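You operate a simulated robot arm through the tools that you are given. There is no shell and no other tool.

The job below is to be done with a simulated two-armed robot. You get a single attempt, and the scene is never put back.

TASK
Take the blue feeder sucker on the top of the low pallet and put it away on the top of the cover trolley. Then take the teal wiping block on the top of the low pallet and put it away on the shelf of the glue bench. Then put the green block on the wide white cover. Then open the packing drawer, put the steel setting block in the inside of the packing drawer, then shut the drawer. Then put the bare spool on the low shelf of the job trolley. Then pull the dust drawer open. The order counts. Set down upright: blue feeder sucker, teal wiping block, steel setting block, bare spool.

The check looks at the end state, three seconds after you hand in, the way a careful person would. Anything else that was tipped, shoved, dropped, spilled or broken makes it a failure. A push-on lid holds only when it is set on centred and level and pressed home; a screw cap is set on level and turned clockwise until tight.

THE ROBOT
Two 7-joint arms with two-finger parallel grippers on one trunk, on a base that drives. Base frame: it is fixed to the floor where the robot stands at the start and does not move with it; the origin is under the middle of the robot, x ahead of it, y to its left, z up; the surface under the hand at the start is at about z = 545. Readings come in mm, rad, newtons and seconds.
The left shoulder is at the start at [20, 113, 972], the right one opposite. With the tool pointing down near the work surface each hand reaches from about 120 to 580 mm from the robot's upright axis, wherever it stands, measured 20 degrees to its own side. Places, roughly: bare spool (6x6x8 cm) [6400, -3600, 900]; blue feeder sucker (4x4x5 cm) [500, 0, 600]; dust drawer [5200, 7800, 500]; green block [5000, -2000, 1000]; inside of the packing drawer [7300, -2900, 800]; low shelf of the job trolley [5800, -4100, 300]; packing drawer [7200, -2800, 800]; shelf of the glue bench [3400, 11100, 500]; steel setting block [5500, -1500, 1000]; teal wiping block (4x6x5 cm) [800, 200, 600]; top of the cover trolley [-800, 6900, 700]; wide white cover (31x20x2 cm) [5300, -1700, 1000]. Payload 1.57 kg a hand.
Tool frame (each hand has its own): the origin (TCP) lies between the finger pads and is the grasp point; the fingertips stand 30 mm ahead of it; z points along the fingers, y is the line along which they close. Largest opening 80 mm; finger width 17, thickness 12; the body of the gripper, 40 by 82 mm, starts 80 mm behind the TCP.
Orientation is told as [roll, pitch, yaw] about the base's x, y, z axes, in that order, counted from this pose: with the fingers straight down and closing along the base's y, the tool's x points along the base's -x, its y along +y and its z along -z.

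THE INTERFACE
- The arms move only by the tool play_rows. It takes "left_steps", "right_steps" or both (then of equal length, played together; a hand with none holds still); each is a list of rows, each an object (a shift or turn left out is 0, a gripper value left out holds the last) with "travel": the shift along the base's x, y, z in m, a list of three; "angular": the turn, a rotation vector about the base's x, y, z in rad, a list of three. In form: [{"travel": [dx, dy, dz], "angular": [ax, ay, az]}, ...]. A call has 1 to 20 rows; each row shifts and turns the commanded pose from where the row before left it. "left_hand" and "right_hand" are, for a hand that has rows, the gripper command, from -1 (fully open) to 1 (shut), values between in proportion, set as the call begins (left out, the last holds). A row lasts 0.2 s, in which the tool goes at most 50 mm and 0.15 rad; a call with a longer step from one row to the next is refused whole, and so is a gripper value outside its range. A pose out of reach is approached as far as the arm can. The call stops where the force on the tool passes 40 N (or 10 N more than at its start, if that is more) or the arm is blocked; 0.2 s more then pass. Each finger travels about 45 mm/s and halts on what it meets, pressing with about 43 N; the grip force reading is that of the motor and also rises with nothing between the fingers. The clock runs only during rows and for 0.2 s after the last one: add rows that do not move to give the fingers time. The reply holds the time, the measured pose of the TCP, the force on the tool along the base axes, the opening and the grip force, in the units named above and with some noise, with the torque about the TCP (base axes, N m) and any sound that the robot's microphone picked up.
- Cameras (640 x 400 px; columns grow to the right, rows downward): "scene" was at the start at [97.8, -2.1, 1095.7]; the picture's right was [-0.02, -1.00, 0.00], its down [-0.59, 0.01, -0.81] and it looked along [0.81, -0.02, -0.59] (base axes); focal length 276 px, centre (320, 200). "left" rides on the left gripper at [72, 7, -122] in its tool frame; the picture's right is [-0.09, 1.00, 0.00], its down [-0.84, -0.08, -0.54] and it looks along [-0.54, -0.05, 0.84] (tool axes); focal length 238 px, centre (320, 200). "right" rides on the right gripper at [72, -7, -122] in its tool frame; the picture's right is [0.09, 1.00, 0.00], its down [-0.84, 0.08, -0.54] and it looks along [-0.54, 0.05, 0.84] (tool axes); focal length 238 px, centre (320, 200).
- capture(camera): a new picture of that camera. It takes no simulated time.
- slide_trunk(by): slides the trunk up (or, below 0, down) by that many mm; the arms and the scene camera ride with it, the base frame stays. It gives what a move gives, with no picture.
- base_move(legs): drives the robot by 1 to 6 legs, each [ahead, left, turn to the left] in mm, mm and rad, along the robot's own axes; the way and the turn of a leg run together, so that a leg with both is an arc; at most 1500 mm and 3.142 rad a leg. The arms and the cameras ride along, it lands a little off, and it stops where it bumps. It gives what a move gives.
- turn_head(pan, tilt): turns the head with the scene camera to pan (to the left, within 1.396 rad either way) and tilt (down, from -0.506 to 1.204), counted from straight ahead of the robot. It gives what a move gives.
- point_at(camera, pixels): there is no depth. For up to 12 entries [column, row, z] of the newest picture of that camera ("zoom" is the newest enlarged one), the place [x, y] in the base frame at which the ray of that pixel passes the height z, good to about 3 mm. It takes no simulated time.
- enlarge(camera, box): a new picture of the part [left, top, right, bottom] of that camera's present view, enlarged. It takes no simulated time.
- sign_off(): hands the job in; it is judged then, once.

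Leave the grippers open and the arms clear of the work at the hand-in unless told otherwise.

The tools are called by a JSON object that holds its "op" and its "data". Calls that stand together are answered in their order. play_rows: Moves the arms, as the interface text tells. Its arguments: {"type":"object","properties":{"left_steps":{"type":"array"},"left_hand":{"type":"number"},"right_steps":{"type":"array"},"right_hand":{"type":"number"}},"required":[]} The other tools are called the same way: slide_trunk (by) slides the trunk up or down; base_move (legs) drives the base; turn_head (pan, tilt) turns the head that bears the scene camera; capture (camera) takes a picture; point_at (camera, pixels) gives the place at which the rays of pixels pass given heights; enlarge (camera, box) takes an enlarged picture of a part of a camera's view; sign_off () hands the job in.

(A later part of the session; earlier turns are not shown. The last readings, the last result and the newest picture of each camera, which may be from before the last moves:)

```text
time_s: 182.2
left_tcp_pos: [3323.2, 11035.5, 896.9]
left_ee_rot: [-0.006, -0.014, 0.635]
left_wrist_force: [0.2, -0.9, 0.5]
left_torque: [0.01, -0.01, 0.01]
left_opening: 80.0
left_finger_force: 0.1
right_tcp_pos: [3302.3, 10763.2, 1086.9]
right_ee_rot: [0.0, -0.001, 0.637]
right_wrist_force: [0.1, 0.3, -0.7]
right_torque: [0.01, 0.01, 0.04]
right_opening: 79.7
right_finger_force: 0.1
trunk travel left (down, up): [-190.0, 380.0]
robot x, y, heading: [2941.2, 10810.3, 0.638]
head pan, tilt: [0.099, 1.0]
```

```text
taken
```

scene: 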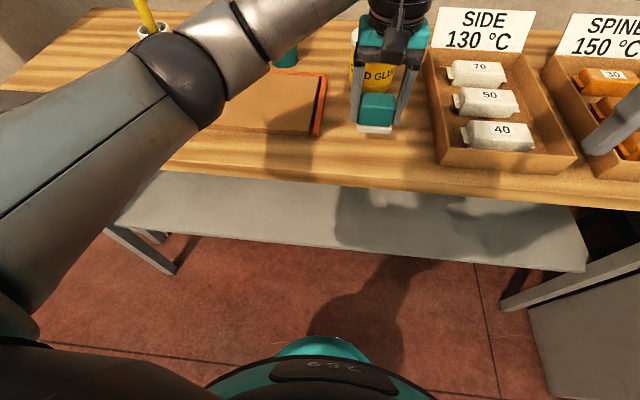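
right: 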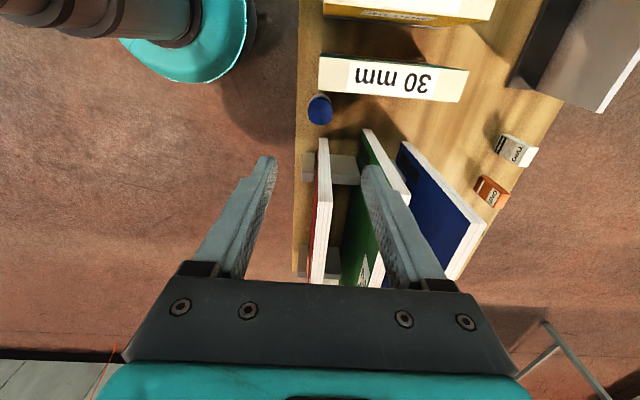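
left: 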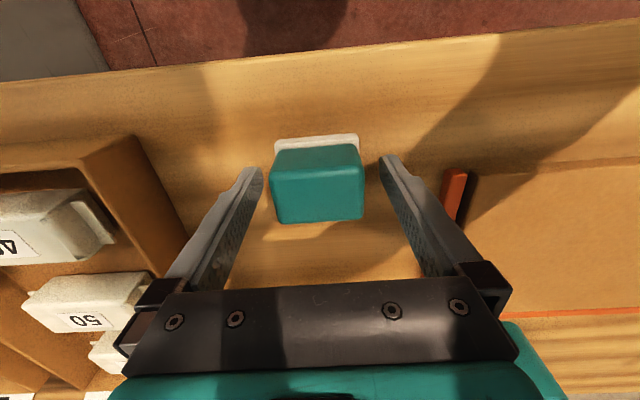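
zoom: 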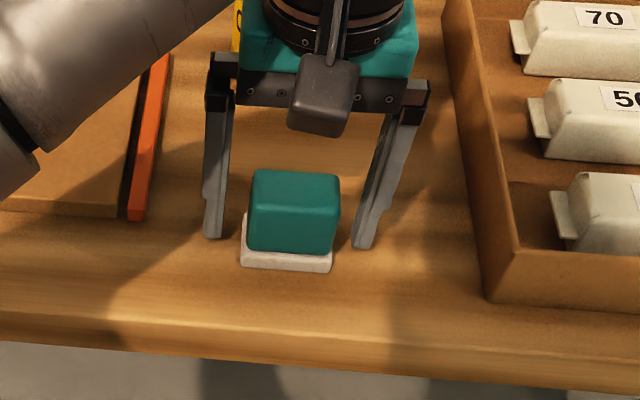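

The block stands well. I'll tilt the open hand about 40° back around its closing axis. The fingers stay on either side of the block and point forward and down. Then I'll check.

{"op": "play_rows", "data": {"left_steps": [{"angular": [0.083, -0.1122, 0]}, {"angular": [0.083, -0.1122, 0]}, {"angular": [0.083, -0.1122, 0]}, {"angular": [0.083, -0.1122, 0]}, {"angular": [0.083, -0.1122, 0]}, {}]}}

{"op": "enlarge", "data": {"camera": "scene", "box": [310, 60, 450, 200]}}

{"op": "capture", "data": {"camera": "left"}}

```text
time_s: 183.6
left_tcp_pos: [3323.3, 11033.9, 899.0]
left_ee_rot: [-0.005, -0.716, 0.634]
left_wrist_force: [0.3, -0.4, -0.3]
left_torque: [0.0, -0.03, -0.01]
left_opening: 79.9
left_finger_force: 0.0
right_tcp_pos: [3302.7, 10765.1, 1086.9]
right_ee_rot: [0.001, -0.003, 0.637]
right_wrist_force: [-0.3, -1.1, -0.1]
right_torque: [0.01, -0.01, 0.01]
right_opening: 80.0
right_finger_force: 0.1
trunk travel left (down, up): [-190.0, 380.0]
robot x, y, heading: [2942.2, 10809.5, 0.636]
head pan, tilt: [0.099, 1.0]
```

```text
2.86 times, centred on (380, 130) of scene
```

zoom: 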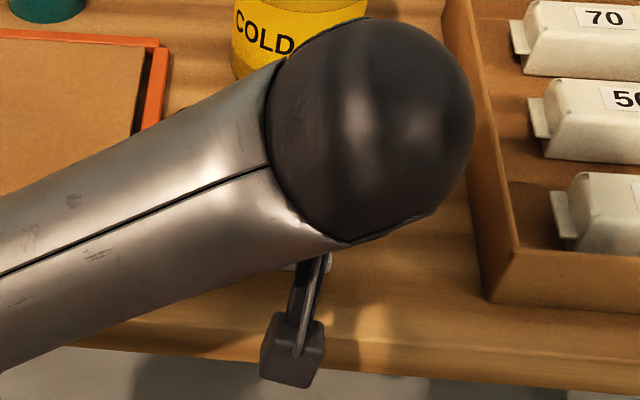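

```text
taken
```

left: 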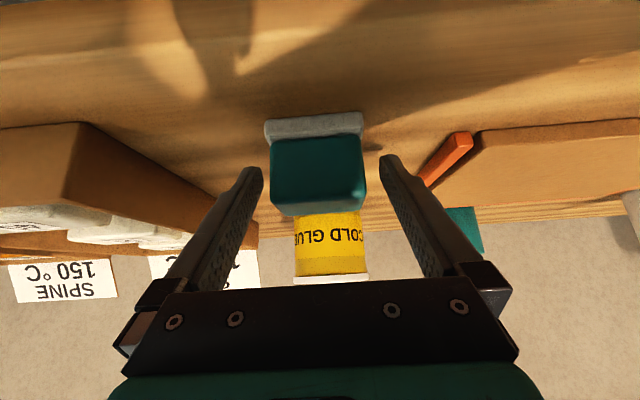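

The block is still between the fingers. I'll lower 5 mm and close.

{"op": "play_rows", "data": {"left_steps": [{"travel": [0, 0, -0.005]}, {}], "left_hand": -1}}

{"op": "play_rows", "data": {"left_steps": [{}, {}, {}, {}, {}], "left_hand": 1}}

{"op": "capture", "data": {"camera": "left"}}

```text
time_s: 184.2
left_tcp_pos: [3322.7, 11035.3, 891.6]
left_ee_rot: [-0.005, -0.714, 0.635]
left_wrist_force: [0.1, 0.9, 0.6]
left_torque: [0.04, 0.01, 0.02]
left_opening: 80.4
left_finger_force: 0.2
right_tcp_pos: [3303.5, 10764.2, 1086.8]
right_ee_rot: [0.001, -0.003, 0.636]
right_wrist_force: [-1.0, -0.5, 0.3]
right_torque: [0.01, 0.0, -0.01]
right_opening: 80.1
right_finger_force: 0.0
trunk travel left (down, up): [-190.0, 380.0]
robot x, y, heading: [2945.6, 10808.5, 0.636]
head pan, tilt: [0.099, 1.0]
```

```text
time_s: 185.4
left_tcp_pos: [3323.4, 11035.8, 892.9]
left_ee_rot: [-0.005, -0.715, 0.634]
left_wrist_force: [0.2, -0.4, 0.5]
left_torque: [0.0, 0.02, 0.02]
left_opening: 54.8
left_finger_force: 43.0
right_tcp_pos: [3302.1, 10763.7, 1086.8]
right_ee_rot: [0.0, -0.001, 0.637]
right_wrist_force: [-0.4, -0.1, -0.3]
right_torque: [-0.02, 0.03, 0.0]
right_opening: 79.9
right_finger_force: 0.1
trunk travel left (down, up): [-190.0, 380.0]
robot x, y, heading: [2944.0, 10807.9, 0.636]
head pan, tilt: [0.099, 1.0]
```

```text
taken
```

left: 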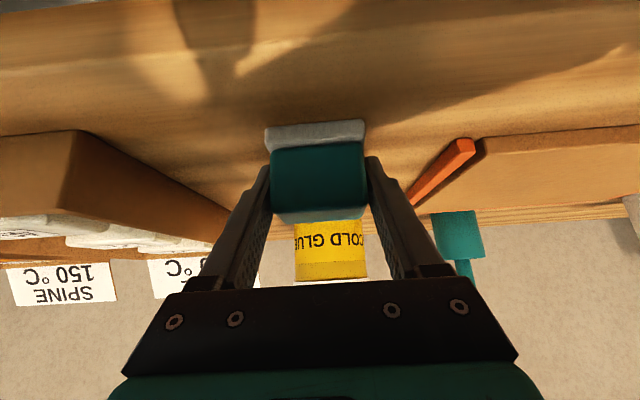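

The block is regripped at 55 mm with the hand tilted. I'll lift it, raise the right hand a bit for safety, and back the base off 260 mm before going low.

{"op": "play_rows", "data": {"left_steps": [{"travel": [0, 0, 0.02]}, {"travel": [0, 0, 0.03]}, {"travel": [0, 0, 0.03]}, {}], "right_steps": [{"travel": [0, 0, 0.03]}, {"travel": [0, 0, 0.03]}, {"travel": [0, 0, 0.03]}, {}]}}

{"op": "base_move", "data": {"legs": [[-260, 0, 0]]}}

{"op": "slide_trunk", "data": {"by": -190}}

{"op": "turn_head", "data": {"pan": 0.0, "tilt": 0.6}}

{"op": "capture", "data": {"camera": "scene"}}

{"op": "capture", "data": {"camera": "left"}}

```text
time_s: 186.4
left_tcp_pos: [3322.2, 11033.4, 973.1]
left_ee_rot: [-0.005, -0.713, 0.634]
left_wrist_force: [-0.5, -0.7, -0.3]
left_torque: [-0.03, -0.02, 0.01]
left_opening: 54.8
left_finger_force: 42.6
right_tcp_pos: [3302.1, 10763.2, 1179.1]
right_ee_rot: [0.0, -0.001, 0.637]
right_wrist_force: [-0.2, 0.3, 0.2]
right_torque: [0.05, 0.04, 0.01]
right_opening: 80.3
right_finger_force: 0.1
trunk travel left (down, up): [-190.0, 380.0]
robot x, y, heading: [2942.1, 10808.0, 0.636]
head pan, tilt: [0.099, 1.0]
```

```text
time_s: 188.3
left_tcp_pos: [3115.5, 10880.8, 973.3]
left_ee_rot: [-0.008, -0.713, 0.635]
left_wrist_force: [-0.8, -0.3, -0.6]
left_torque: [-0.03, 0.03, 0.03]
left_opening: 54.9
left_finger_force: 42.8
right_tcp_pos: [3094.3, 10610.8, 1179.1]
right_ee_rot: [0.0, -0.003, 0.64]
right_wrist_force: [0.3, 0.1, 0.5]
right_torque: [0.01, -0.02, 0.01]
right_opening: 80.0
right_finger_force: 0.1
trunk travel left (down, up): [-190.0, 380.0]
robot x, y, heading: [2737.7, 10652.4, 0.632]
head pan, tilt: [0.099, 1.0]
```

```text
time_s: 190.3
left_tcp_pos: [3115.0, 10881.4, 782.3]
left_ee_rot: [-0.005, -0.715, 0.637]
left_wrist_force: [-0.2, -0.5, -0.8]
left_torque: [-0.02, 0.0, 0.01]
left_opening: 55.1
left_finger_force: 42.9
right_tcp_pos: [3095.4, 10611.5, 990.3]
right_ee_rot: [0.001, -0.001, 0.64]
right_wrist_force: [-0.5, -0.3, 0.1]
right_torque: [-0.05, -0.02, 0.02]
right_opening: 80.1
right_finger_force: 0.1
trunk travel left (down, up): [0.0, 570.0]
robot x, y, heading: [2738.0, 10657.0, 0.637]
head pan, tilt: [0.099, 1.0]
```

```text
time_s: 191.2
left_tcp_pos: [3114.4, 10881.2, 783.0]
left_ee_rot: [-0.005, -0.716, 0.635]
left_wrist_force: [0.8, -0.8, -0.3]
left_torque: [0.0, -0.04, 0.04]
left_opening: 55.2
left_finger_force: 42.8
right_tcp_pos: [3096.2, 10612.2, 987.1]
right_ee_rot: [0.0, 0.0, 0.638]
right_wrist_force: [0.9, 0.8, 0.8]
right_torque: [-0.03, 0.01, -0.02]
right_opening: 79.7
right_finger_force: 0.0
trunk travel left (down, up): [0.0, 570.0]
robot x, y, heading: [2741.1, 10655.7, 0.638]
head pan, tilt: [0.0, 0.6]
```

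```text
taken
```

scene: 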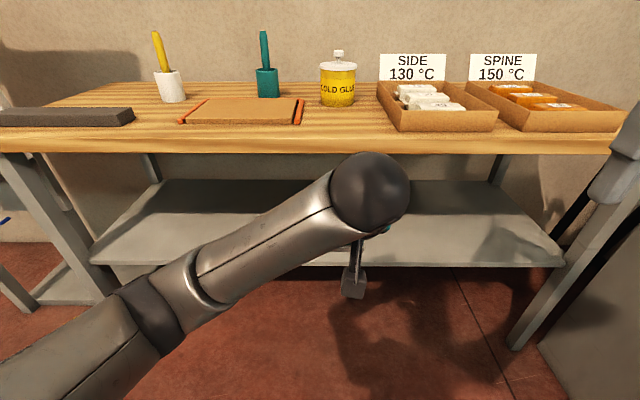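

```text
taken
```

left: 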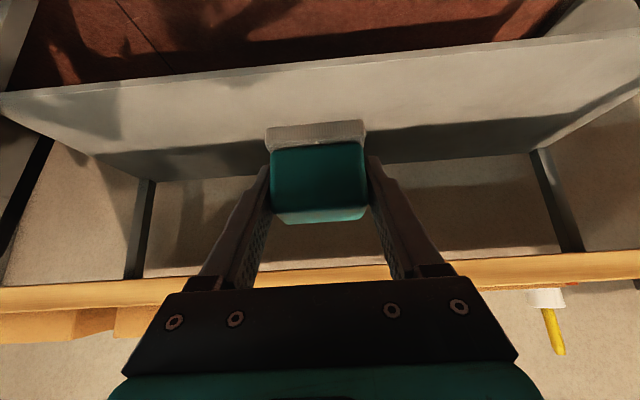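

The view shows the shelf clearly. I'll lower the left hand to z≈583 while still outside the bench, and look.

{"op": "play_rows", "data": {"left_steps": [{"travel": [0, 0, -0.04]}, {"travel": [0, 0, -0.04]}, {"travel": [0, 0, -0.04]}, {"travel": [0, 0, -0.04]}, {"travel": [0, 0, -0.04]}, {}]}}

{"op": "capture", "data": {"camera": "scene"}}

{"op": "capture", "data": {"camera": "left"}}

```text
time_s: 192.6
left_tcp_pos: [3116.8, 10880.5, 586.4]
left_ee_rot: [-0.005, -0.714, 0.635]
left_wrist_force: [0.3, 0.2, -1.3]
left_torque: [0.01, 0.0, 0.0]
left_opening: 54.9
left_finger_force: 43.0
right_tcp_pos: [3094.2, 10611.3, 988.3]
right_ee_rot: [0.0, 0.0, 0.639]
right_wrist_force: [-1.3, 0.6, 0.5]
right_torque: [-0.01, -0.02, -0.01]
right_opening: 79.9
right_finger_force: 0.0
trunk travel left (down, up): [0.0, 570.0]
robot x, y, heading: [2736.9, 10655.8, 0.638]
head pan, tilt: [0.0, 0.6]
```

```text
taken
```

scene: 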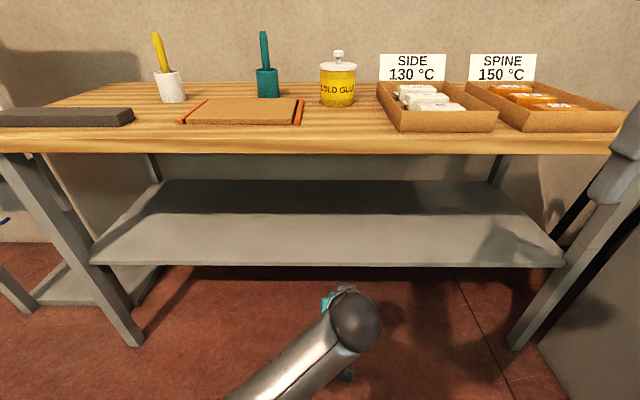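

```text
taken
```

left: 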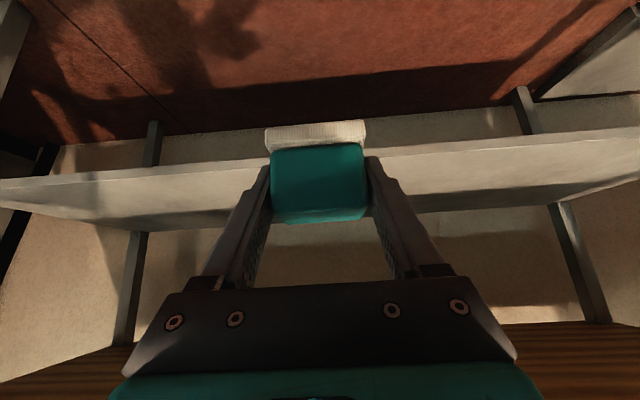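

I'll compare the shelf's front edge in both cameras at several heights to fix its height.

{"op": "enlarge", "data": {"camera": "left", "box": [0, 120, 270, 260]}}

{"op": "enlarge", "data": {"camera": "scene", "box": [80, 200, 330, 360]}}

{"op": "point_at", "data": {"camera": "scene", "pixels": [[320, 263, 440], [320, 263, 470], [320, 263, 500], [200, 263, 440], [200, 263, 470], [200, 263, 500]]}}

```text
2.37 times, centred on (135, 190) of left
```

zoom: 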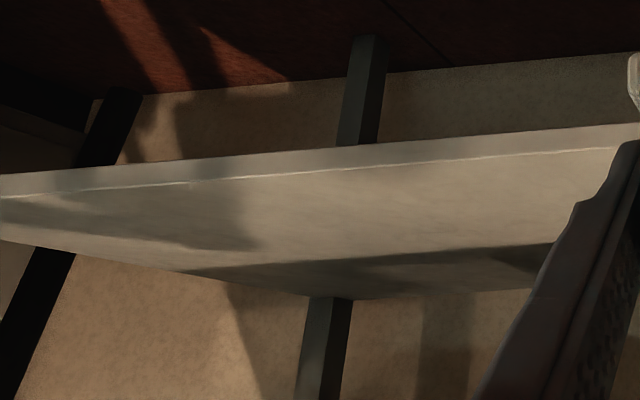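

```text
2.50 times, centred on (205, 280) of scene
```

zoom: 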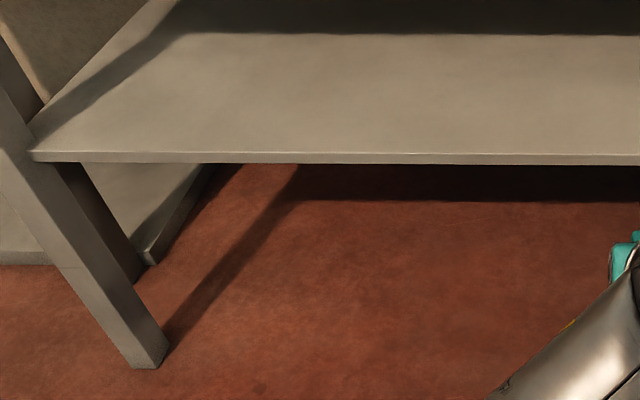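

```text
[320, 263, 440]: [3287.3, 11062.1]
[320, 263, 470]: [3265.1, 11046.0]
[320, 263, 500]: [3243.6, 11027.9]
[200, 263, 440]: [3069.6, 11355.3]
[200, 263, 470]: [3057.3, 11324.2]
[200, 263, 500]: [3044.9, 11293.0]
```

The lip's upper edge lies at left-camera pixels (80,197) and (253,184), and at scene row 261. I'll query both.

{"op": "point_at", "data": {"camera": "left", "pixels": [[80, 196.8, 440], [80, 196.8, 470], [80, 196.8, 500], [253, 184.1, 440], [253, 184.1, 470], [253, 184.1, 500]]}}

{"op": "point_at", "data": {"camera": "scene", "pixels": [[320, 261.3, 440], [320, 261.3, 470], [320, 261.3, 500], [450, 262, 440], [450, 262, 470], [450, 262, 500]]}}

```text
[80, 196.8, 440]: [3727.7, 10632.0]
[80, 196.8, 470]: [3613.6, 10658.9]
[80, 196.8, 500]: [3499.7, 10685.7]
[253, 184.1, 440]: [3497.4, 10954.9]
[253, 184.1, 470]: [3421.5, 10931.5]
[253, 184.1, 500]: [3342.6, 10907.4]
```

```text
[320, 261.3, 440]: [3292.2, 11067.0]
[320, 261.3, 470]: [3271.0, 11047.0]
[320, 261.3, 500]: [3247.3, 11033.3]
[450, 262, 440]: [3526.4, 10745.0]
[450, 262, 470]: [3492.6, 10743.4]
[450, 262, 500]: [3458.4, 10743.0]
```

The two views agree at z≈500 for the shelf, with its front edge about 632 mm ahead of the robot. I'll drive forward 205 mm so the block comes over the shelf's edge, 50 mm above it.

{"op": "base_move", "data": {"legs": [[205, 0, 0]]}}

{"op": "capture", "data": {"camera": "left"}}

{"op": "capture", "data": {"camera": "scene"}}

```text
time_s: 194.2
left_tcp_pos: [3282.4, 11002.0, 585.2]
left_ee_rot: [-0.005, -0.713, 0.636]
left_wrist_force: [1.2, 0.7, -1.8]
left_torque: [-0.01, 0.0, -0.02]
left_opening: 54.8
left_finger_force: 42.9
right_tcp_pos: [3259.7, 10734.6, 989.3]
right_ee_rot: [0.0, -0.003, 0.639]
right_wrist_force: [-0.1, -0.7, 0.1]
right_torque: [-0.02, -0.01, 0.01]
right_opening: 80.1
right_finger_force: 0.1
trunk travel left (down, up): [0.0, 570.0]
robot x, y, heading: [2901.9, 10771.0, 0.639]
head pan, tilt: [0.0, 0.6]
```

```text
taken
```

left: 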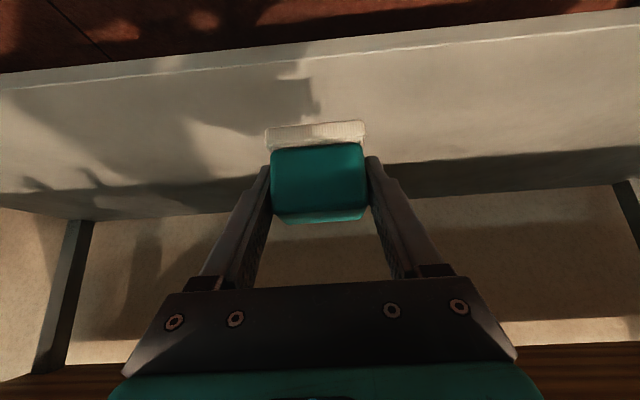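

```text
taken
```

scene: 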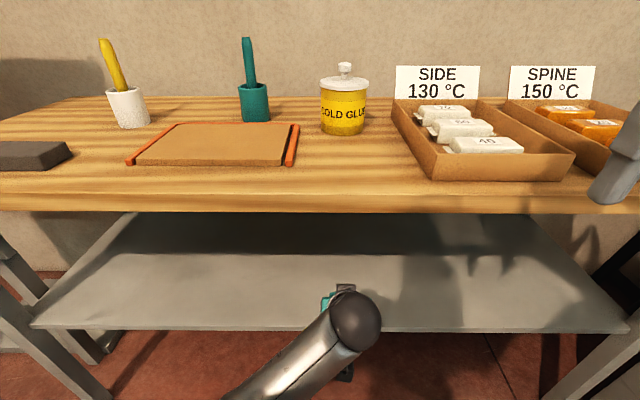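

I'll check the shelf's front edge relative to the TCP from the wrist camera.

{"op": "point_at", "data": {"camera": "left", "pixels": [[100, 79, 500], [300, 58, 500], [450, 43, 500], [150, 213, 500], [500, 190, 500]]}}

{"op": "point_at", "data": {"camera": "scene", "pixels": [[200, 327, 500], [450, 330, 500], [300, 327, 500]]}}

```text
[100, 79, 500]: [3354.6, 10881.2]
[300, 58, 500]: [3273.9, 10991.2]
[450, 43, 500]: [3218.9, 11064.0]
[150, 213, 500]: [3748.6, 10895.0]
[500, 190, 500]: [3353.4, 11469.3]
```

```text
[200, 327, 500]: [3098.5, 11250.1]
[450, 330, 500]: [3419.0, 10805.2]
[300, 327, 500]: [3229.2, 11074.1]
```

The TCP is about 10 mm inside the shelf edge now. I'll extend 45 mm forward, then lower to about 10 mm above the shelf.

{"op": "play_rows", "data": {"left_steps": [{"travel": [0.018, 0.0134, 0]}, {"travel": [0.018, 0.0134, 0]}, {"travel": [0, 0, -0.02]}, {"travel": [0, 0, -0.015]}, {}]}}

{"op": "capture", "data": {"camera": "left"}}

```text
time_s: 195.4
left_tcp_pos: [3317.0, 11031.6, 550.0]
left_ee_rot: [-0.006, -0.715, 0.635]
left_wrist_force: [0.4, 0.6, -0.4]
left_torque: [-0.01, 0.02, 0.01]
left_opening: 54.6
left_finger_force: 43.1
right_tcp_pos: [3258.8, 10734.0, 988.8]
right_ee_rot: [0.0, -0.003, 0.64]
right_wrist_force: [-0.5, -0.2, -0.2]
right_torque: [0.01, 0.03, 0.0]
right_opening: 80.1
right_finger_force: 0.2
trunk travel left (down, up): [0.0, 570.0]
robot x, y, heading: [2902.2, 10774.2, 0.64]
head pan, tilt: [0.0, 0.6]
```

```text
taken
```

left: 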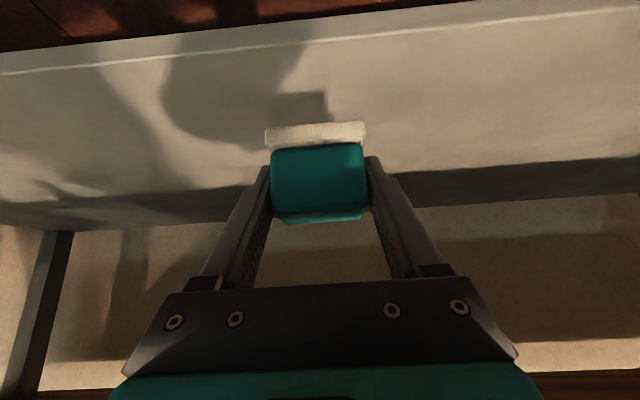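

The block hangs well over the shelf at z 550. I'll lower a few mm at a time.

{"op": "play_rows", "data": {"left_steps": [{"travel": [0, 0, -0.005]}, {"travel": [0, 0, -0.003]}, {}]}}

```text
time_s: 196.2
left_tcp_pos: [3317.4, 11031.0, 542.6]
left_ee_rot: [-0.006, -0.712, 0.637]
left_wrist_force: [-0.2, -0.2, -1.0]
left_torque: [0.0, -0.01, 0.01]
left_opening: 55.0
left_finger_force: 42.9
right_tcp_pos: [3258.7, 10733.2, 988.8]
right_ee_rot: [0.0, -0.001, 0.639]
right_wrist_force: [0.3, 0.1, -0.1]
right_torque: [0.02, 0.0, -0.01]
right_opening: 79.9
right_finger_force: 0.0
trunk travel left (down, up): [0.0, 570.0]
robot x, y, heading: [2896.7, 10777.3, 0.639]
head pan, tilt: [0.0, 0.6]
```

Still free. I'll go down another 3 mm.

{"op": "play_rows", "data": {"left_steps": [{"travel": [0, 0, -0.003]}, {}]}}

```text
time_s: 196.8
left_tcp_pos: [3318.3, 11029.7, 539.4]
left_ee_rot: [-0.003, -0.715, 0.635]
left_wrist_force: [-0.4, 0.7, -0.3]
left_torque: [0.01, 0.01, 0.02]
left_opening: 54.6
left_finger_force: 42.8
right_tcp_pos: [3259.2, 10733.7, 988.6]
right_ee_rot: [-0.001, -0.001, 0.638]
right_wrist_force: [0.7, 0.2, -0.2]
right_torque: [-0.02, 0.0, -0.01]
right_opening: 79.9
right_finger_force: 0.1
trunk travel left (down, up): [0.0, 570.0]
robot x, y, heading: [2903.9, 10773.5, 0.636]
head pan, tilt: [0.0, 0.6]
```

No contact yet. I'll go down 2 mm more.

{"op": "play_rows", "data": {"left_steps": [{"travel": [0, 0, -0.002]}, {}]}}

{"op": "enlarge", "data": {"camera": "left", "box": [240, 80, 400, 240]}}

```text
time_s: 197.4
left_tcp_pos: [3317.6, 11030.0, 538.3]
left_ee_rot: [-0.004, -0.712, 0.636]
left_wrist_force: [0.1, 0.0, -0.1]
left_torque: [-0.01, 0.0, -0.02]
left_opening: 54.8
left_finger_force: 43.2
right_tcp_pos: [3259.5, 10733.1, 989.2]
right_ee_rot: [0.001, 0.0, 0.637]
right_wrist_force: [0.5, 0.1, -0.9]
right_torque: [0.0, 0.0, -0.01]
right_opening: 80.0
right_finger_force: 0.0
trunk travel left (down, up): [0.0, 570.0]
robot x, y, heading: [2901.8, 10775.0, 0.637]
head pan, tilt: [0.0, 0.6]
```

```text
2.50 times, centred on (320, 160) of left
```

zoom: 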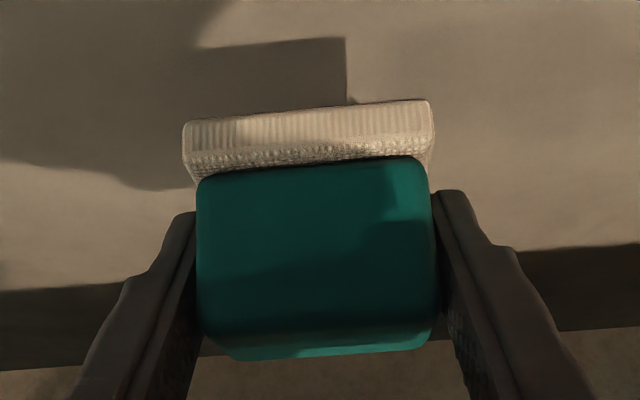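

Close but still free. I'll do 2 mm steps one at a time.

{"op": "play_rows", "data": {"left_steps": [{"travel": [0, 0, -0.002]}, {}]}}

```text
time_s: 198.0
left_tcp_pos: [3318.1, 11029.1, 535.8]
left_ee_rot: [-0.004, -0.71, 0.637]
left_wrist_force: [0.2, -0.2, 0.0]
left_torque: [-0.01, 0.01, 0.0]
left_opening: 54.9
left_finger_force: 43.2
right_tcp_pos: [3259.2, 10734.4, 989.4]
right_ee_rot: [0.001, -0.002, 0.637]
right_wrist_force: [-0.1, 0.2, -1.3]
right_torque: [0.01, 0.0, 0.01]
right_opening: 79.9
right_finger_force: 0.0
trunk travel left (down, up): [0.0, 570.0]
robot x, y, heading: [2903.3, 10776.2, 0.635]
head pan, tilt: [0.0, 0.6]
```

Still free at 535.8. I'll take another 2 mm.

{"op": "play_rows", "data": {"left_steps": [{"travel": [0, 0, -0.002]}, {}]}}

```text
time_s: 198.6
left_tcp_pos: [3317.7, 11030.9, 534.7]
left_ee_rot: [-0.003, -0.713, 0.636]
left_wrist_force: [0.0, 0.8, -0.4]
left_torque: [-0.03, 0.01, -0.05]
left_opening: 54.8
left_finger_force: 42.7
right_tcp_pos: [3260.1, 10731.6, 988.7]
right_ee_rot: [-0.001, -0.002, 0.639]
right_wrist_force: [-0.5, 0.7, 0.0]
right_torque: [0.0, 0.01, -0.01]
right_opening: 80.0
right_finger_force: 0.1
trunk travel left (down, up): [0.0, 570.0]
robot x, y, heading: [2901.0, 10777.9, 0.64]
head pan, tilt: [0.0, 0.6]
```

No force yet. I'll lower another 2 mm.

{"op": "play_rows", "data": {"left_steps": [{"travel": [0, 0, -0.002]}, {}]}}

```text
time_s: 199.2
left_tcp_pos: [3317.2, 11030.6, 533.0]
left_ee_rot: [-0.002, -0.714, 0.636]
left_wrist_force: [0.3, -0.5, -0.6]
left_torque: [-0.03, -0.04, 0.01]
left_opening: 55.1
left_finger_force: 42.9
right_tcp_pos: [3259.8, 10733.7, 989.4]
right_ee_rot: [-0.001, -0.001, 0.64]
right_wrist_force: [-0.5, 0.8, 0.4]
right_torque: [0.0, -0.01, -0.02]
right_opening: 80.1
right_finger_force: 0.1
trunk travel left (down, up): [0.0, 570.0]
robot x, y, heading: [2900.3, 10775.9, 0.64]
head pan, tilt: [0.0, 0.6]
```

Still free. I'll go down 2 mm more.

{"op": "play_rows", "data": {"left_steps": [{"travel": [0, 0, -0.002]}, {}]}}

```text
time_s: 199.8
left_tcp_pos: [3317.8, 11032.4, 528.9]
left_ee_rot: [0.0, -0.714, 0.634]
left_wrist_force: [-0.2, -0.3, -0.4]
left_torque: [-0.01, 0.01, -0.01]
left_opening: 54.9
left_finger_force: 42.5
right_tcp_pos: [3259.4, 10734.5, 989.0]
right_ee_rot: [0.0, 0.0, 0.639]
right_wrist_force: [-0.6, 0.3, -0.7]
right_torque: [-0.01, 0.01, 0.02]
right_opening: 80.0
right_finger_force: 0.1
trunk travel left (down, up): [0.0, 570.0]
robot x, y, heading: [2901.6, 10777.4, 0.638]
head pan, tilt: [0.0, 0.6]
```

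Still free at about 530. I'll continue in 2 mm steps.

{"op": "play_rows", "data": {"left_steps": [{"travel": [0, 0, -0.002]}, {}]}}

{"op": "enlarge", "data": {"camera": "left", "box": [240, 80, 400, 240]}}

```text
time_s: 200.4
left_tcp_pos: [3315.0, 11038.3, 526.5]
left_ee_rot: [0.011, -0.718, 0.63]
left_wrist_force: [0.1, -0.4, -0.7]
left_torque: [0.0, 0.0, 0.02]
left_opening: 54.9
left_finger_force: 42.8
right_tcp_pos: [3260.3, 10733.6, 988.8]
right_ee_rot: [0.0, -0.004, 0.638]
right_wrist_force: [-0.4, -1.1, 0.0]
right_torque: [0.0, -0.03, 0.0]
right_opening: 80.0
right_finger_force: 0.1
trunk travel left (down, up): [0.0, 570.0]
robot x, y, heading: [2899.5, 10775.8, 0.637]
head pan, tilt: [0.0, 0.6]
```

```text
2.50 times, centred on (320, 160) of left
```

zoom: 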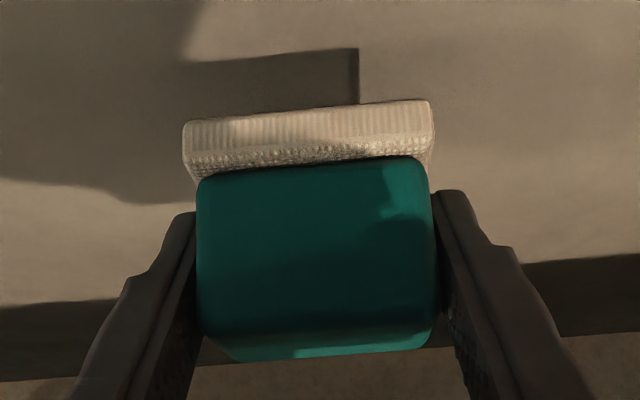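

The pose has begun to drift sideways without any tool force, so the arm may be near a joint limit. I'll look before going on.

{"op": "turn_head", "data": {"pan": 0.2, "tilt": 0.9}}

{"op": "capture", "data": {"camera": "scene"}}

```text
time_s: 201.2
left_tcp_pos: [3316.3, 11037.2, 527.2]
left_ee_rot: [0.013, -0.717, 0.631]
left_wrist_force: [-0.7, 0.8, -1.4]
left_torque: [-0.03, 0.03, 0.01]
left_opening: 55.1
left_finger_force: 43.2
right_tcp_pos: [3259.2, 10733.5, 990.1]
right_ee_rot: [-0.001, 0.002, 0.637]
right_wrist_force: [0.3, -1.2, 0.6]
right_torque: [-0.01, -0.01, -0.02]
right_opening: 80.1
right_finger_force: 0.1
trunk travel left (down, up): [0.0, 570.0]
robot x, y, heading: [2899.0, 10779.2, 0.64]
head pan, tilt: [0.201, 0.901]
```

```text
taken
```

scene: 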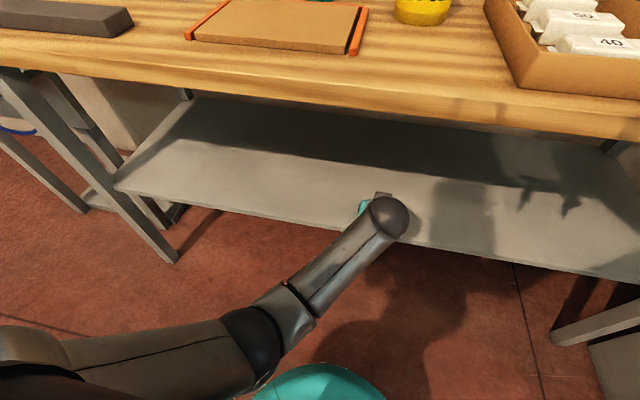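

The elbow is low and close to the base because the hand crosses in front of the body. I'll raise the hand 15 mm, slide it 190 mm left along the shelf to a more natural place, and correct from there.

{"op": "play_rows", "data": {"left_steps": [{"travel": [0, 0, 0.015]}, {"travel": [-0.0227, 0.0305, 0]}, {"travel": [-0.0227, 0.0305, 0]}, {"travel": [-0.0227, 0.0305, 0]}, {"travel": [-0.0227, 0.0305, 0]}, {"travel": [-0.0227, 0.0305, 0]}, {}]}}

{"op": "capture", "data": {"camera": "scene"}}

{"op": "capture", "data": {"camera": "left"}}

```text
time_s: 202.8
left_tcp_pos: [3202.3, 11183.1, 544.6]
left_ee_rot: [-0.006, -0.715, 0.636]
left_wrist_force: [0.5, -0.8, -1.1]
left_torque: [0.03, 0.0, 0.01]
left_opening: 54.7
left_finger_force: 43.2
right_tcp_pos: [3259.4, 10733.7, 989.0]
right_ee_rot: [0.001, 0.0, 0.64]
right_wrist_force: [0.7, 0.4, 0.1]
right_torque: [0.01, 0.01, 0.03]
right_opening: 80.1
right_finger_force: 0.1
trunk travel left (down, up): [0.0, 570.0]
robot x, y, heading: [2901.5, 10775.4, 0.642]
head pan, tilt: [0.201, 0.901]
```

```text
taken
```

scene: 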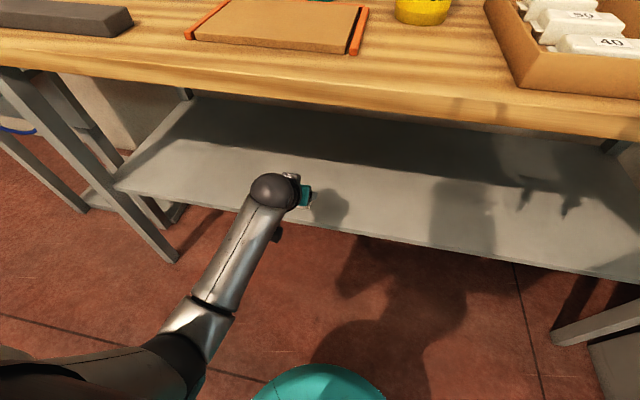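

```text
taken
```

left: 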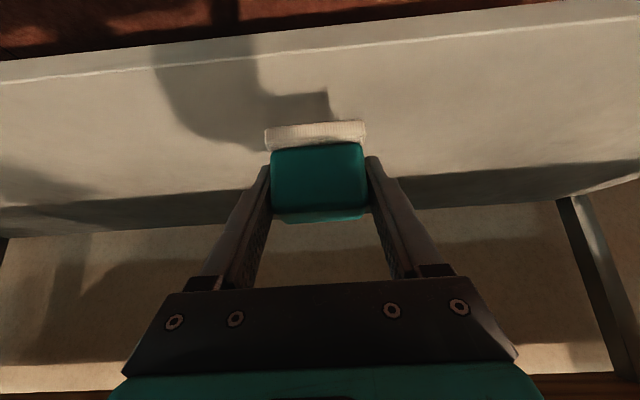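

The arm is in a natural pose again and the orientation is back to normal. I'll lower in small steps.

{"op": "play_rows", "data": {"left_steps": [{"travel": [0, 0, -0.005]}, {"travel": [0, 0, -0.004]}, {}]}}

{"op": "play_rows", "data": {"left_steps": [{"travel": [0, 0, -0.003]}, {}]}}

{"op": "play_rows", "data": {"left_steps": [{"travel": [0, 0, -0.003]}, {}]}}

```text
time_s: 203.6
left_tcp_pos: [3203.3, 11181.6, 534.4]
left_ee_rot: [-0.004, -0.713, 0.635]
left_wrist_force: [0.5, -0.2, -1.0]
left_torque: [-0.01, 0.0, 0.01]
left_opening: 55.0
left_finger_force: 43.2
right_tcp_pos: [3259.6, 10732.9, 988.9]
right_ee_rot: [0.0, -0.002, 0.637]
right_wrist_force: [-0.3, 0.0, 0.2]
right_torque: [-0.01, -0.02, 0.01]
right_opening: 79.8
right_finger_force: 0.0
trunk travel left (down, up): [0.0, 570.0]
robot x, y, heading: [2902.2, 10774.7, 0.638]
head pan, tilt: [0.201, 0.901]
```

```text
time_s: 204.2
left_tcp_pos: [3204.1, 11183.2, 531.0]
left_ee_rot: [-0.004, -0.712, 0.635]
left_wrist_force: [0.2, 0.2, -1.9]
left_torque: [0.0, 0.0, 0.0]
left_opening: 55.4
left_finger_force: 43.1
right_tcp_pos: [3259.3, 10733.7, 989.6]
right_ee_rot: [0.001, -0.002, 0.64]
right_wrist_force: [0.0, -0.1, 0.7]
right_torque: [0.0, 0.01, -0.01]
right_opening: 80.1
right_finger_force: 0.1
trunk travel left (down, up): [0.0, 570.0]
robot x, y, heading: [2904.2, 10775.5, 0.637]
head pan, tilt: [0.201, 0.901]
```

```text
time_s: 204.8
left_tcp_pos: [3203.5, 11181.8, 525.9]
left_ee_rot: [-0.006, -0.712, 0.635]
left_wrist_force: [0.6, 0.2, 0.0]
left_torque: [0.0, -0.01, 0.01]
left_opening: 55.0
left_finger_force: 43.2
right_tcp_pos: [3259.3, 10732.5, 988.7]
right_ee_rot: [-0.001, -0.002, 0.639]
right_wrist_force: [-0.4, -0.2, -0.3]
right_torque: [-0.02, 0.0, -0.02]
right_opening: 79.9
right_finger_force: 0.1
trunk travel left (down, up): [0.0, 570.0]
robot x, y, heading: [2897.8, 10779.4, 0.638]
head pan, tilt: [0.201, 0.901]
```

The tool is still free at 526 and tracking properly. I'll continue down 3 mm at a time.

{"op": "play_rows", "data": {"left_steps": [{"travel": [0, 0, -0.003]}, {}]}}

{"op": "play_rows", "data": {"left_steps": [{"travel": [0, 0, -0.003]}, {}]}}

{"op": "enlarge", "data": {"camera": "scene", "box": [230, 140, 390, 240]}}

```text
time_s: 205.4
left_tcp_pos: [3202.4, 11182.0, 524.9]
left_ee_rot: [-0.003, -0.714, 0.635]
left_wrist_force: [-0.8, -0.2, -1.4]
left_torque: [-0.03, 0.05, 0.0]
left_opening: 54.7
left_finger_force: 42.9
right_tcp_pos: [3259.3, 10732.7, 988.6]
right_ee_rot: [-0.002, -0.001, 0.639]
right_wrist_force: [-0.4, 0.3, 0.6]
right_torque: [0.03, 0.01, 0.01]
right_opening: 79.9
right_finger_force: 0.0
trunk travel left (down, up): [0.0, 570.0]
robot x, y, heading: [2903.6, 10779.9, 0.642]
head pan, tilt: [0.201, 0.901]
```

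```text
time_s: 206.0
left_tcp_pos: [3203.3, 11182.7, 521.3]
left_ee_rot: [-0.005, -0.711, 0.633]
left_wrist_force: [1.5, -0.1, 0.4]
left_torque: [-0.02, 0.0, 0.01]
left_opening: 54.9
left_finger_force: 42.9
right_tcp_pos: [3259.5, 10733.2, 989.2]
right_ee_rot: [0.0, -0.001, 0.64]
right_wrist_force: [-0.3, -0.7, -0.2]
right_torque: [0.02, -0.01, 0.01]
right_opening: 80.0
right_finger_force: 0.2
trunk travel left (down, up): [0.0, 570.0]
robot x, y, heading: [2900.1, 10774.8, 0.641]
head pan, tilt: [0.201, 0.901]
```

```text
4.00 times, centred on (310, 190) of scene
```

zoom: 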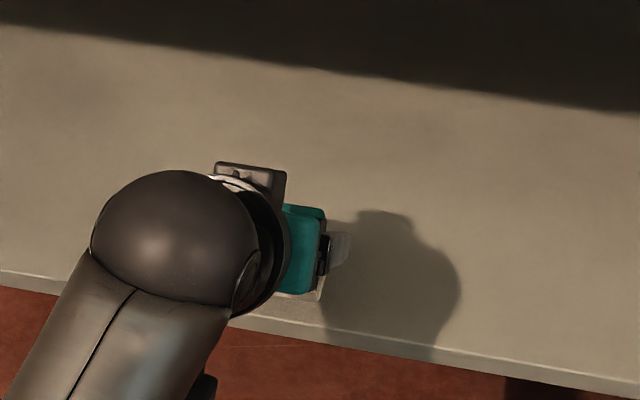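

No contact yet. I'll continue with 3 mm steps.

{"op": "play_rows", "data": {"left_steps": [{"travel": [0, 0, -0.003]}, {}]}}

{"op": "enlarge", "data": {"camera": "left", "box": [200, 40, 440, 240]}}

```text
time_s: 206.6
left_tcp_pos: [3204.4, 11182.7, 518.4]
left_ee_rot: [-0.005, -0.712, 0.636]
left_wrist_force: [0.3, -0.5, -1.5]
left_torque: [-0.04, 0.03, 0.03]
left_opening: 54.9
left_finger_force: 43.1
right_tcp_pos: [3260.1, 10732.5, 988.3]
right_ee_rot: [0.0, -0.001, 0.639]
right_wrist_force: [0.3, 0.5, 0.1]
right_torque: [0.01, 0.01, 0.0]
right_opening: 80.0
right_finger_force: 0.1
trunk travel left (down, up): [0.0, 570.0]
robot x, y, heading: [2901.4, 10773.6, 0.641]
head pan, tilt: [0.201, 0.901]
```

```text
2.00 times, centred on (320, 140) of left
```

zoom: 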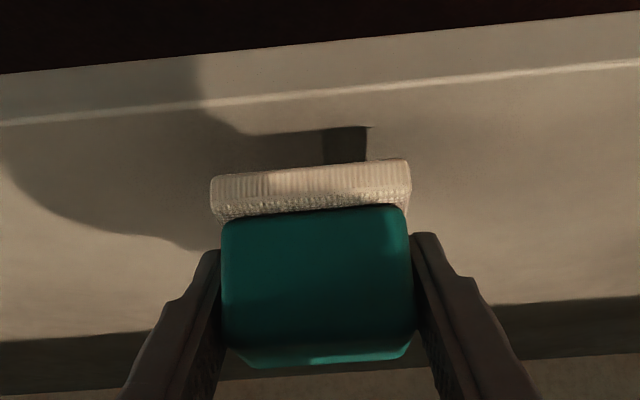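

The shadow is closing in on the block, so it's near the shelf. I'll keep stepping.

{"op": "play_rows", "data": {"left_steps": [{"travel": [0, 0, -0.003]}, {}]}}

{"op": "point_at", "data": {"camera": "left", "pixels": [[250, 95, 500], [250, 95, 480], [400, 78, 500], [400, 78, 480], [250, 95, 460]]}}

```text
time_s: 207.2
left_tcp_pos: [3202.5, 11182.3, 516.9]
left_ee_rot: [-0.005, -0.715, 0.634]
left_wrist_force: [0.1, 0.2, -1.4]
left_torque: [0.01, 0.0, -0.01]
left_opening: 55.0
left_finger_force: 43.1
right_tcp_pos: [3258.7, 10733.5, 988.9]
right_ee_rot: [0.0, -0.003, 0.639]
right_wrist_force: [0.2, 0.0, -0.1]
right_torque: [-0.03, 0.02, -0.03]
right_opening: 80.0
right_finger_force: 0.1
trunk travel left (down, up): [0.0, 570.0]
robot x, y, heading: [2898.7, 10777.7, 0.64]
head pan, tilt: [0.201, 0.901]
```

```text
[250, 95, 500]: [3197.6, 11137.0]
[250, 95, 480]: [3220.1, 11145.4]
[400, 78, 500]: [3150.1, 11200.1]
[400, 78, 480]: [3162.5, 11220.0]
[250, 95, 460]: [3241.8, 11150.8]
```

The camera estimates scatter too much to trust, so I'll keep feeling downward.

{"op": "play_rows", "data": {"left_steps": [{"travel": [0, 0, -0.003]}, {}]}}

```text
time_s: 207.8
left_tcp_pos: [3204.6, 11182.0, 513.2]
left_ee_rot: [-0.004, -0.711, 0.635]
left_wrist_force: [0.0, 0.4, -1.0]
left_torque: [0.0, 0.0, 0.0]
left_opening: 54.9
left_finger_force: 42.7
right_tcp_pos: [3259.7, 10734.0, 989.0]
right_ee_rot: [0.002, -0.002, 0.639]
right_wrist_force: [-0.2, -0.1, 0.7]
right_torque: [-0.03, 0.01, -0.01]
right_opening: 80.1
right_finger_force: 0.0
trunk travel left (down, up): [0.0, 570.0]
robot x, y, heading: [2895.9, 10775.4, 0.641]
head pan, tilt: [0.201, 0.901]
```

Still free at 513. I'll take another step.

{"op": "play_rows", "data": {"left_steps": [{"travel": [0, 0, -0.003]}, {}]}}

{"op": "enlarge", "data": {"camera": "left", "box": [200, 40, 440, 240]}}

```text
time_s: 208.4
left_tcp_pos: [3203.6, 11182.6, 509.5]
left_ee_rot: [-0.005, -0.715, 0.636]
left_wrist_force: [0.3, 0.2, -0.9]
left_torque: [-0.02, -0.01, 0.01]
left_opening: 54.9
left_finger_force: 42.9
right_tcp_pos: [3259.3, 10732.5, 989.9]
right_ee_rot: [0.0, -0.001, 0.638]
right_wrist_force: [-0.2, -0.1, 0.3]
right_torque: [0.02, -0.01, 0.02]
right_opening: 80.3
right_finger_force: 0.0
trunk travel left (down, up): [0.0, 570.0]
robot x, y, heading: [2901.1, 10780.8, 0.639]
head pan, tilt: [0.201, 0.901]
```

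```text
2.00 times, centred on (320, 140) of left
```

zoom: 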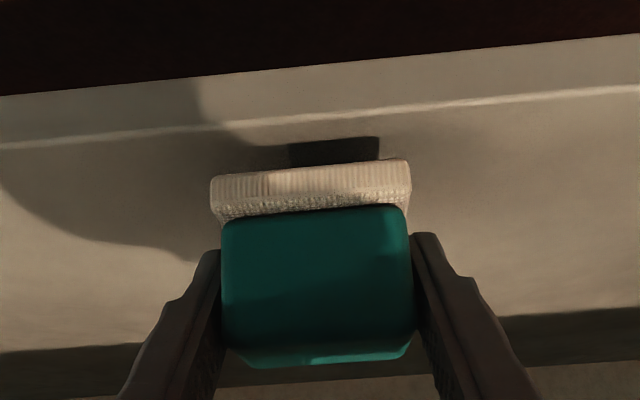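

The shadow offset shrinks steadily and suggests the shelf is about 20 mm lower, at about z 455. I'll check the front lip at that height against the block's near edge.

{"op": "point_at", "data": {"camera": "left", "pixels": [[355, 96, 455], [355, 96, 470], [250, 110, 455], [355, 96, 440], [320, 122, 476], [320, 131, 476]]}}

```text
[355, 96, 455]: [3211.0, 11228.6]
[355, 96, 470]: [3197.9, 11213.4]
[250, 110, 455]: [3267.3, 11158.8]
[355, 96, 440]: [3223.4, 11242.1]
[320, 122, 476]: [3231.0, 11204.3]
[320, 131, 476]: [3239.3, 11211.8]
```

The earlier left-camera queries used an old picture, because enlarging doesn't refresh it. I'll recapture and redo the measurement.

{"op": "capture", "data": {"camera": "left"}}

{"op": "point_at", "data": {"camera": "left", "pixels": [[355, 96, 455], [355, 96, 470], [250, 108, 455], [355, 96, 440], [320, 122, 476]]}}

{"op": "capture", "data": {"camera": "scene"}}

{"op": "point_at", "data": {"camera": "scene", "pixels": [[350, 229, 440], [350, 229, 455], [350, 229, 470], [200, 202, 455]]}}

```text
taken
```

left: 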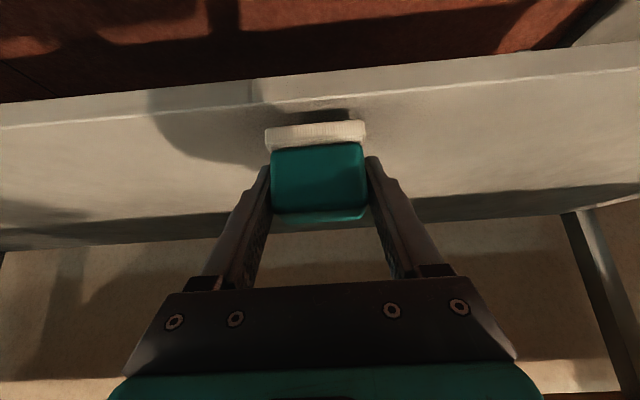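

```text
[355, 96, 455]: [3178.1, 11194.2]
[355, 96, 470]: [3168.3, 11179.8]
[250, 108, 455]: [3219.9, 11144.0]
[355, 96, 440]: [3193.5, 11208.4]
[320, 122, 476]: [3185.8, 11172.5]
```

```text
taken
```

scene: 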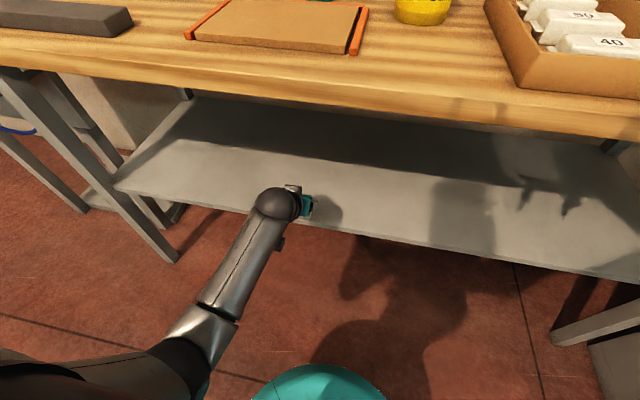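

```text
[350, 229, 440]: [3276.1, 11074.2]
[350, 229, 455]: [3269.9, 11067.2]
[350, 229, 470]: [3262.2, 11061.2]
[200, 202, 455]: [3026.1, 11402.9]
```

Both cameras now agree: the shelf is at z≈455 with its front edge 472 mm ahead, and the TCP is at 486. I'll move 38 mm further forward so the block is fully on, then lower to about 5 mm above.

{"op": "play_rows", "data": {"left_steps": [{"travel": [0.0153, 0.0113, 0]}, {"travel": [0.0153, 0.0113, 0]}, {"travel": [0, 0, -0.006]}, {"travel": [0, 0, -0.006]}, {}]}}

{"op": "capture", "data": {"camera": "left"}}

```text
time_s: 209.6
left_tcp_pos: [3234.4, 11204.8, 498.9]
left_ee_rot: [-0.005, -0.714, 0.636]
left_wrist_force: [0.3, -0.2, -0.4]
left_torque: [0.0, 0.0, -0.01]
left_opening: 55.1
left_finger_force: 43.2
right_tcp_pos: [3258.9, 10733.8, 989.4]
right_ee_rot: [0.0, -0.003, 0.638]
right_wrist_force: [0.2, 0.4, 0.0]
right_torque: [0.0, 0.0, 0.02]
right_opening: 79.9
right_finger_force: 0.1
trunk travel left (down, up): [0.0, 570.0]
robot x, y, heading: [2900.6, 10774.8, 0.635]
head pan, tilt: [0.201, 0.901]
```

```text
taken
```

left: 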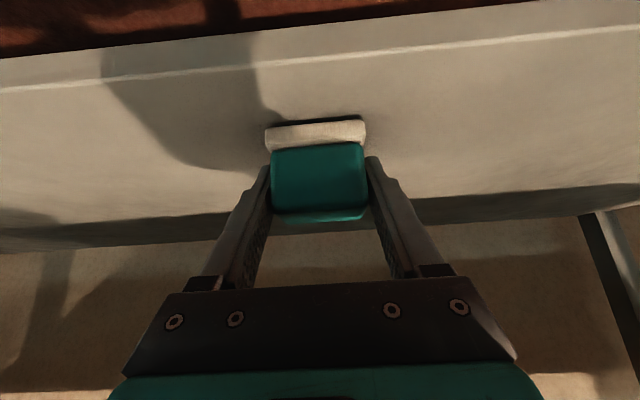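

The block is just above the shelf and well inside its edge. I'll do the last steps down, 2–3 mm each.

{"op": "play_rows", "data": {"left_steps": [{"travel": [0, 0, -0.003]}, {}]}}

{"op": "play_rows", "data": {"left_steps": [{"travel": [0, 0, -0.002]}, {}]}}

{"op": "play_rows", "data": {"left_steps": [{"travel": [0, 0, -0.002]}, {}]}}

```text
time_s: 210.2
left_tcp_pos: [3234.4, 11204.8, 495.3]
left_ee_rot: [-0.005, -0.713, 0.635]
left_wrist_force: [-0.2, -0.2, -0.8]
left_torque: [0.04, 0.04, -0.02]
left_opening: 54.6
left_finger_force: 43.0
right_tcp_pos: [3258.4, 10733.6, 989.3]
right_ee_rot: [0.0, -0.002, 0.639]
right_wrist_force: [-1.4, 0.0, -0.1]
right_torque: [0.0, -0.01, 0.01]
right_opening: 80.1
right_finger_force: 0.0
trunk travel left (down, up): [0.0, 570.0]
robot x, y, heading: [2902.8, 10777.0, 0.642]
head pan, tilt: [0.201, 0.901]
```

```text
time_s: 210.8
left_tcp_pos: [3234.6, 11204.6, 494.0]
left_ee_rot: [-0.006, -0.715, 0.635]
left_wrist_force: [-0.3, -0.6, 0.6]
left_torque: [0.0, 0.06, -0.04]
left_opening: 55.0
left_finger_force: 43.3
right_tcp_pos: [3260.0, 10733.1, 988.6]
right_ee_rot: [0.0, -0.002, 0.639]
right_wrist_force: [0.1, -0.5, 0.0]
right_torque: [-0.01, 0.03, -0.05]
right_opening: 79.9
right_finger_force: 0.1
trunk travel left (down, up): [0.0, 570.0]
robot x, y, heading: [2904.6, 10773.6, 0.636]
head pan, tilt: [0.201, 0.901]
```

```text
time_s: 211.4
left_tcp_pos: [3235.4, 11205.7, 494.6]
left_ee_rot: [-0.005, -0.719, 0.635]
left_wrist_force: [-1.2, -3.3, 14.1]
left_torque: [-0.1, 0.42, -0.01]
left_opening: 55.0
left_finger_force: 42.6
right_tcp_pos: [3259.5, 10732.4, 990.0]
right_ee_rot: [0.001, -0.002, 0.638]
right_wrist_force: [-0.4, -0.3, 0.1]
right_torque: [-0.02, 0.01, 0.01]
right_opening: 80.0
right_finger_force: 0.0
trunk travel left (down, up): [0.0, 570.0]
robot x, y, heading: [2903.6, 10775.9, 0.636]
head pan, tilt: [0.201, 0.901]
```

It's in contact at 14 N. I'll open the hand, then withdraw back and up along the finger direction.

{"op": "play_rows", "data": {"left_steps": [{"travel": [0, 0, 0.001]}, {}, {}, {}], "left_hand": -1}}

{"op": "capture", "data": {"camera": "left"}}

```text
time_s: 212.4
left_tcp_pos: [3234.0, 11205.3, 491.9]
left_ee_rot: [-0.004, -0.715, 0.634]
left_wrist_force: [-0.5, 0.1, 0.0]
left_torque: [0.03, 0.03, -0.01]
left_opening: 79.9
left_finger_force: 0.0
right_tcp_pos: [3259.0, 10733.3, 989.3]
right_ee_rot: [0.0, -0.002, 0.638]
right_wrist_force: [-0.6, -0.8, -0.4]
right_torque: [0.0, 0.01, -0.01]
right_opening: 80.1
right_finger_force: 0.0
trunk travel left (down, up): [0.0, 570.0]
robot x, y, heading: [2899.5, 10776.2, 0.642]
head pan, tilt: [0.201, 0.901]
```

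```text
taken
```

left: 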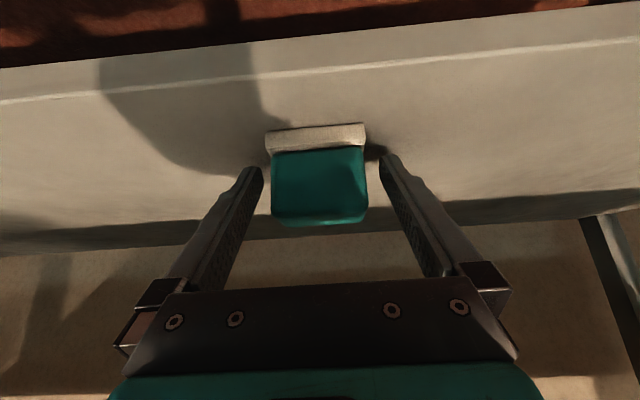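

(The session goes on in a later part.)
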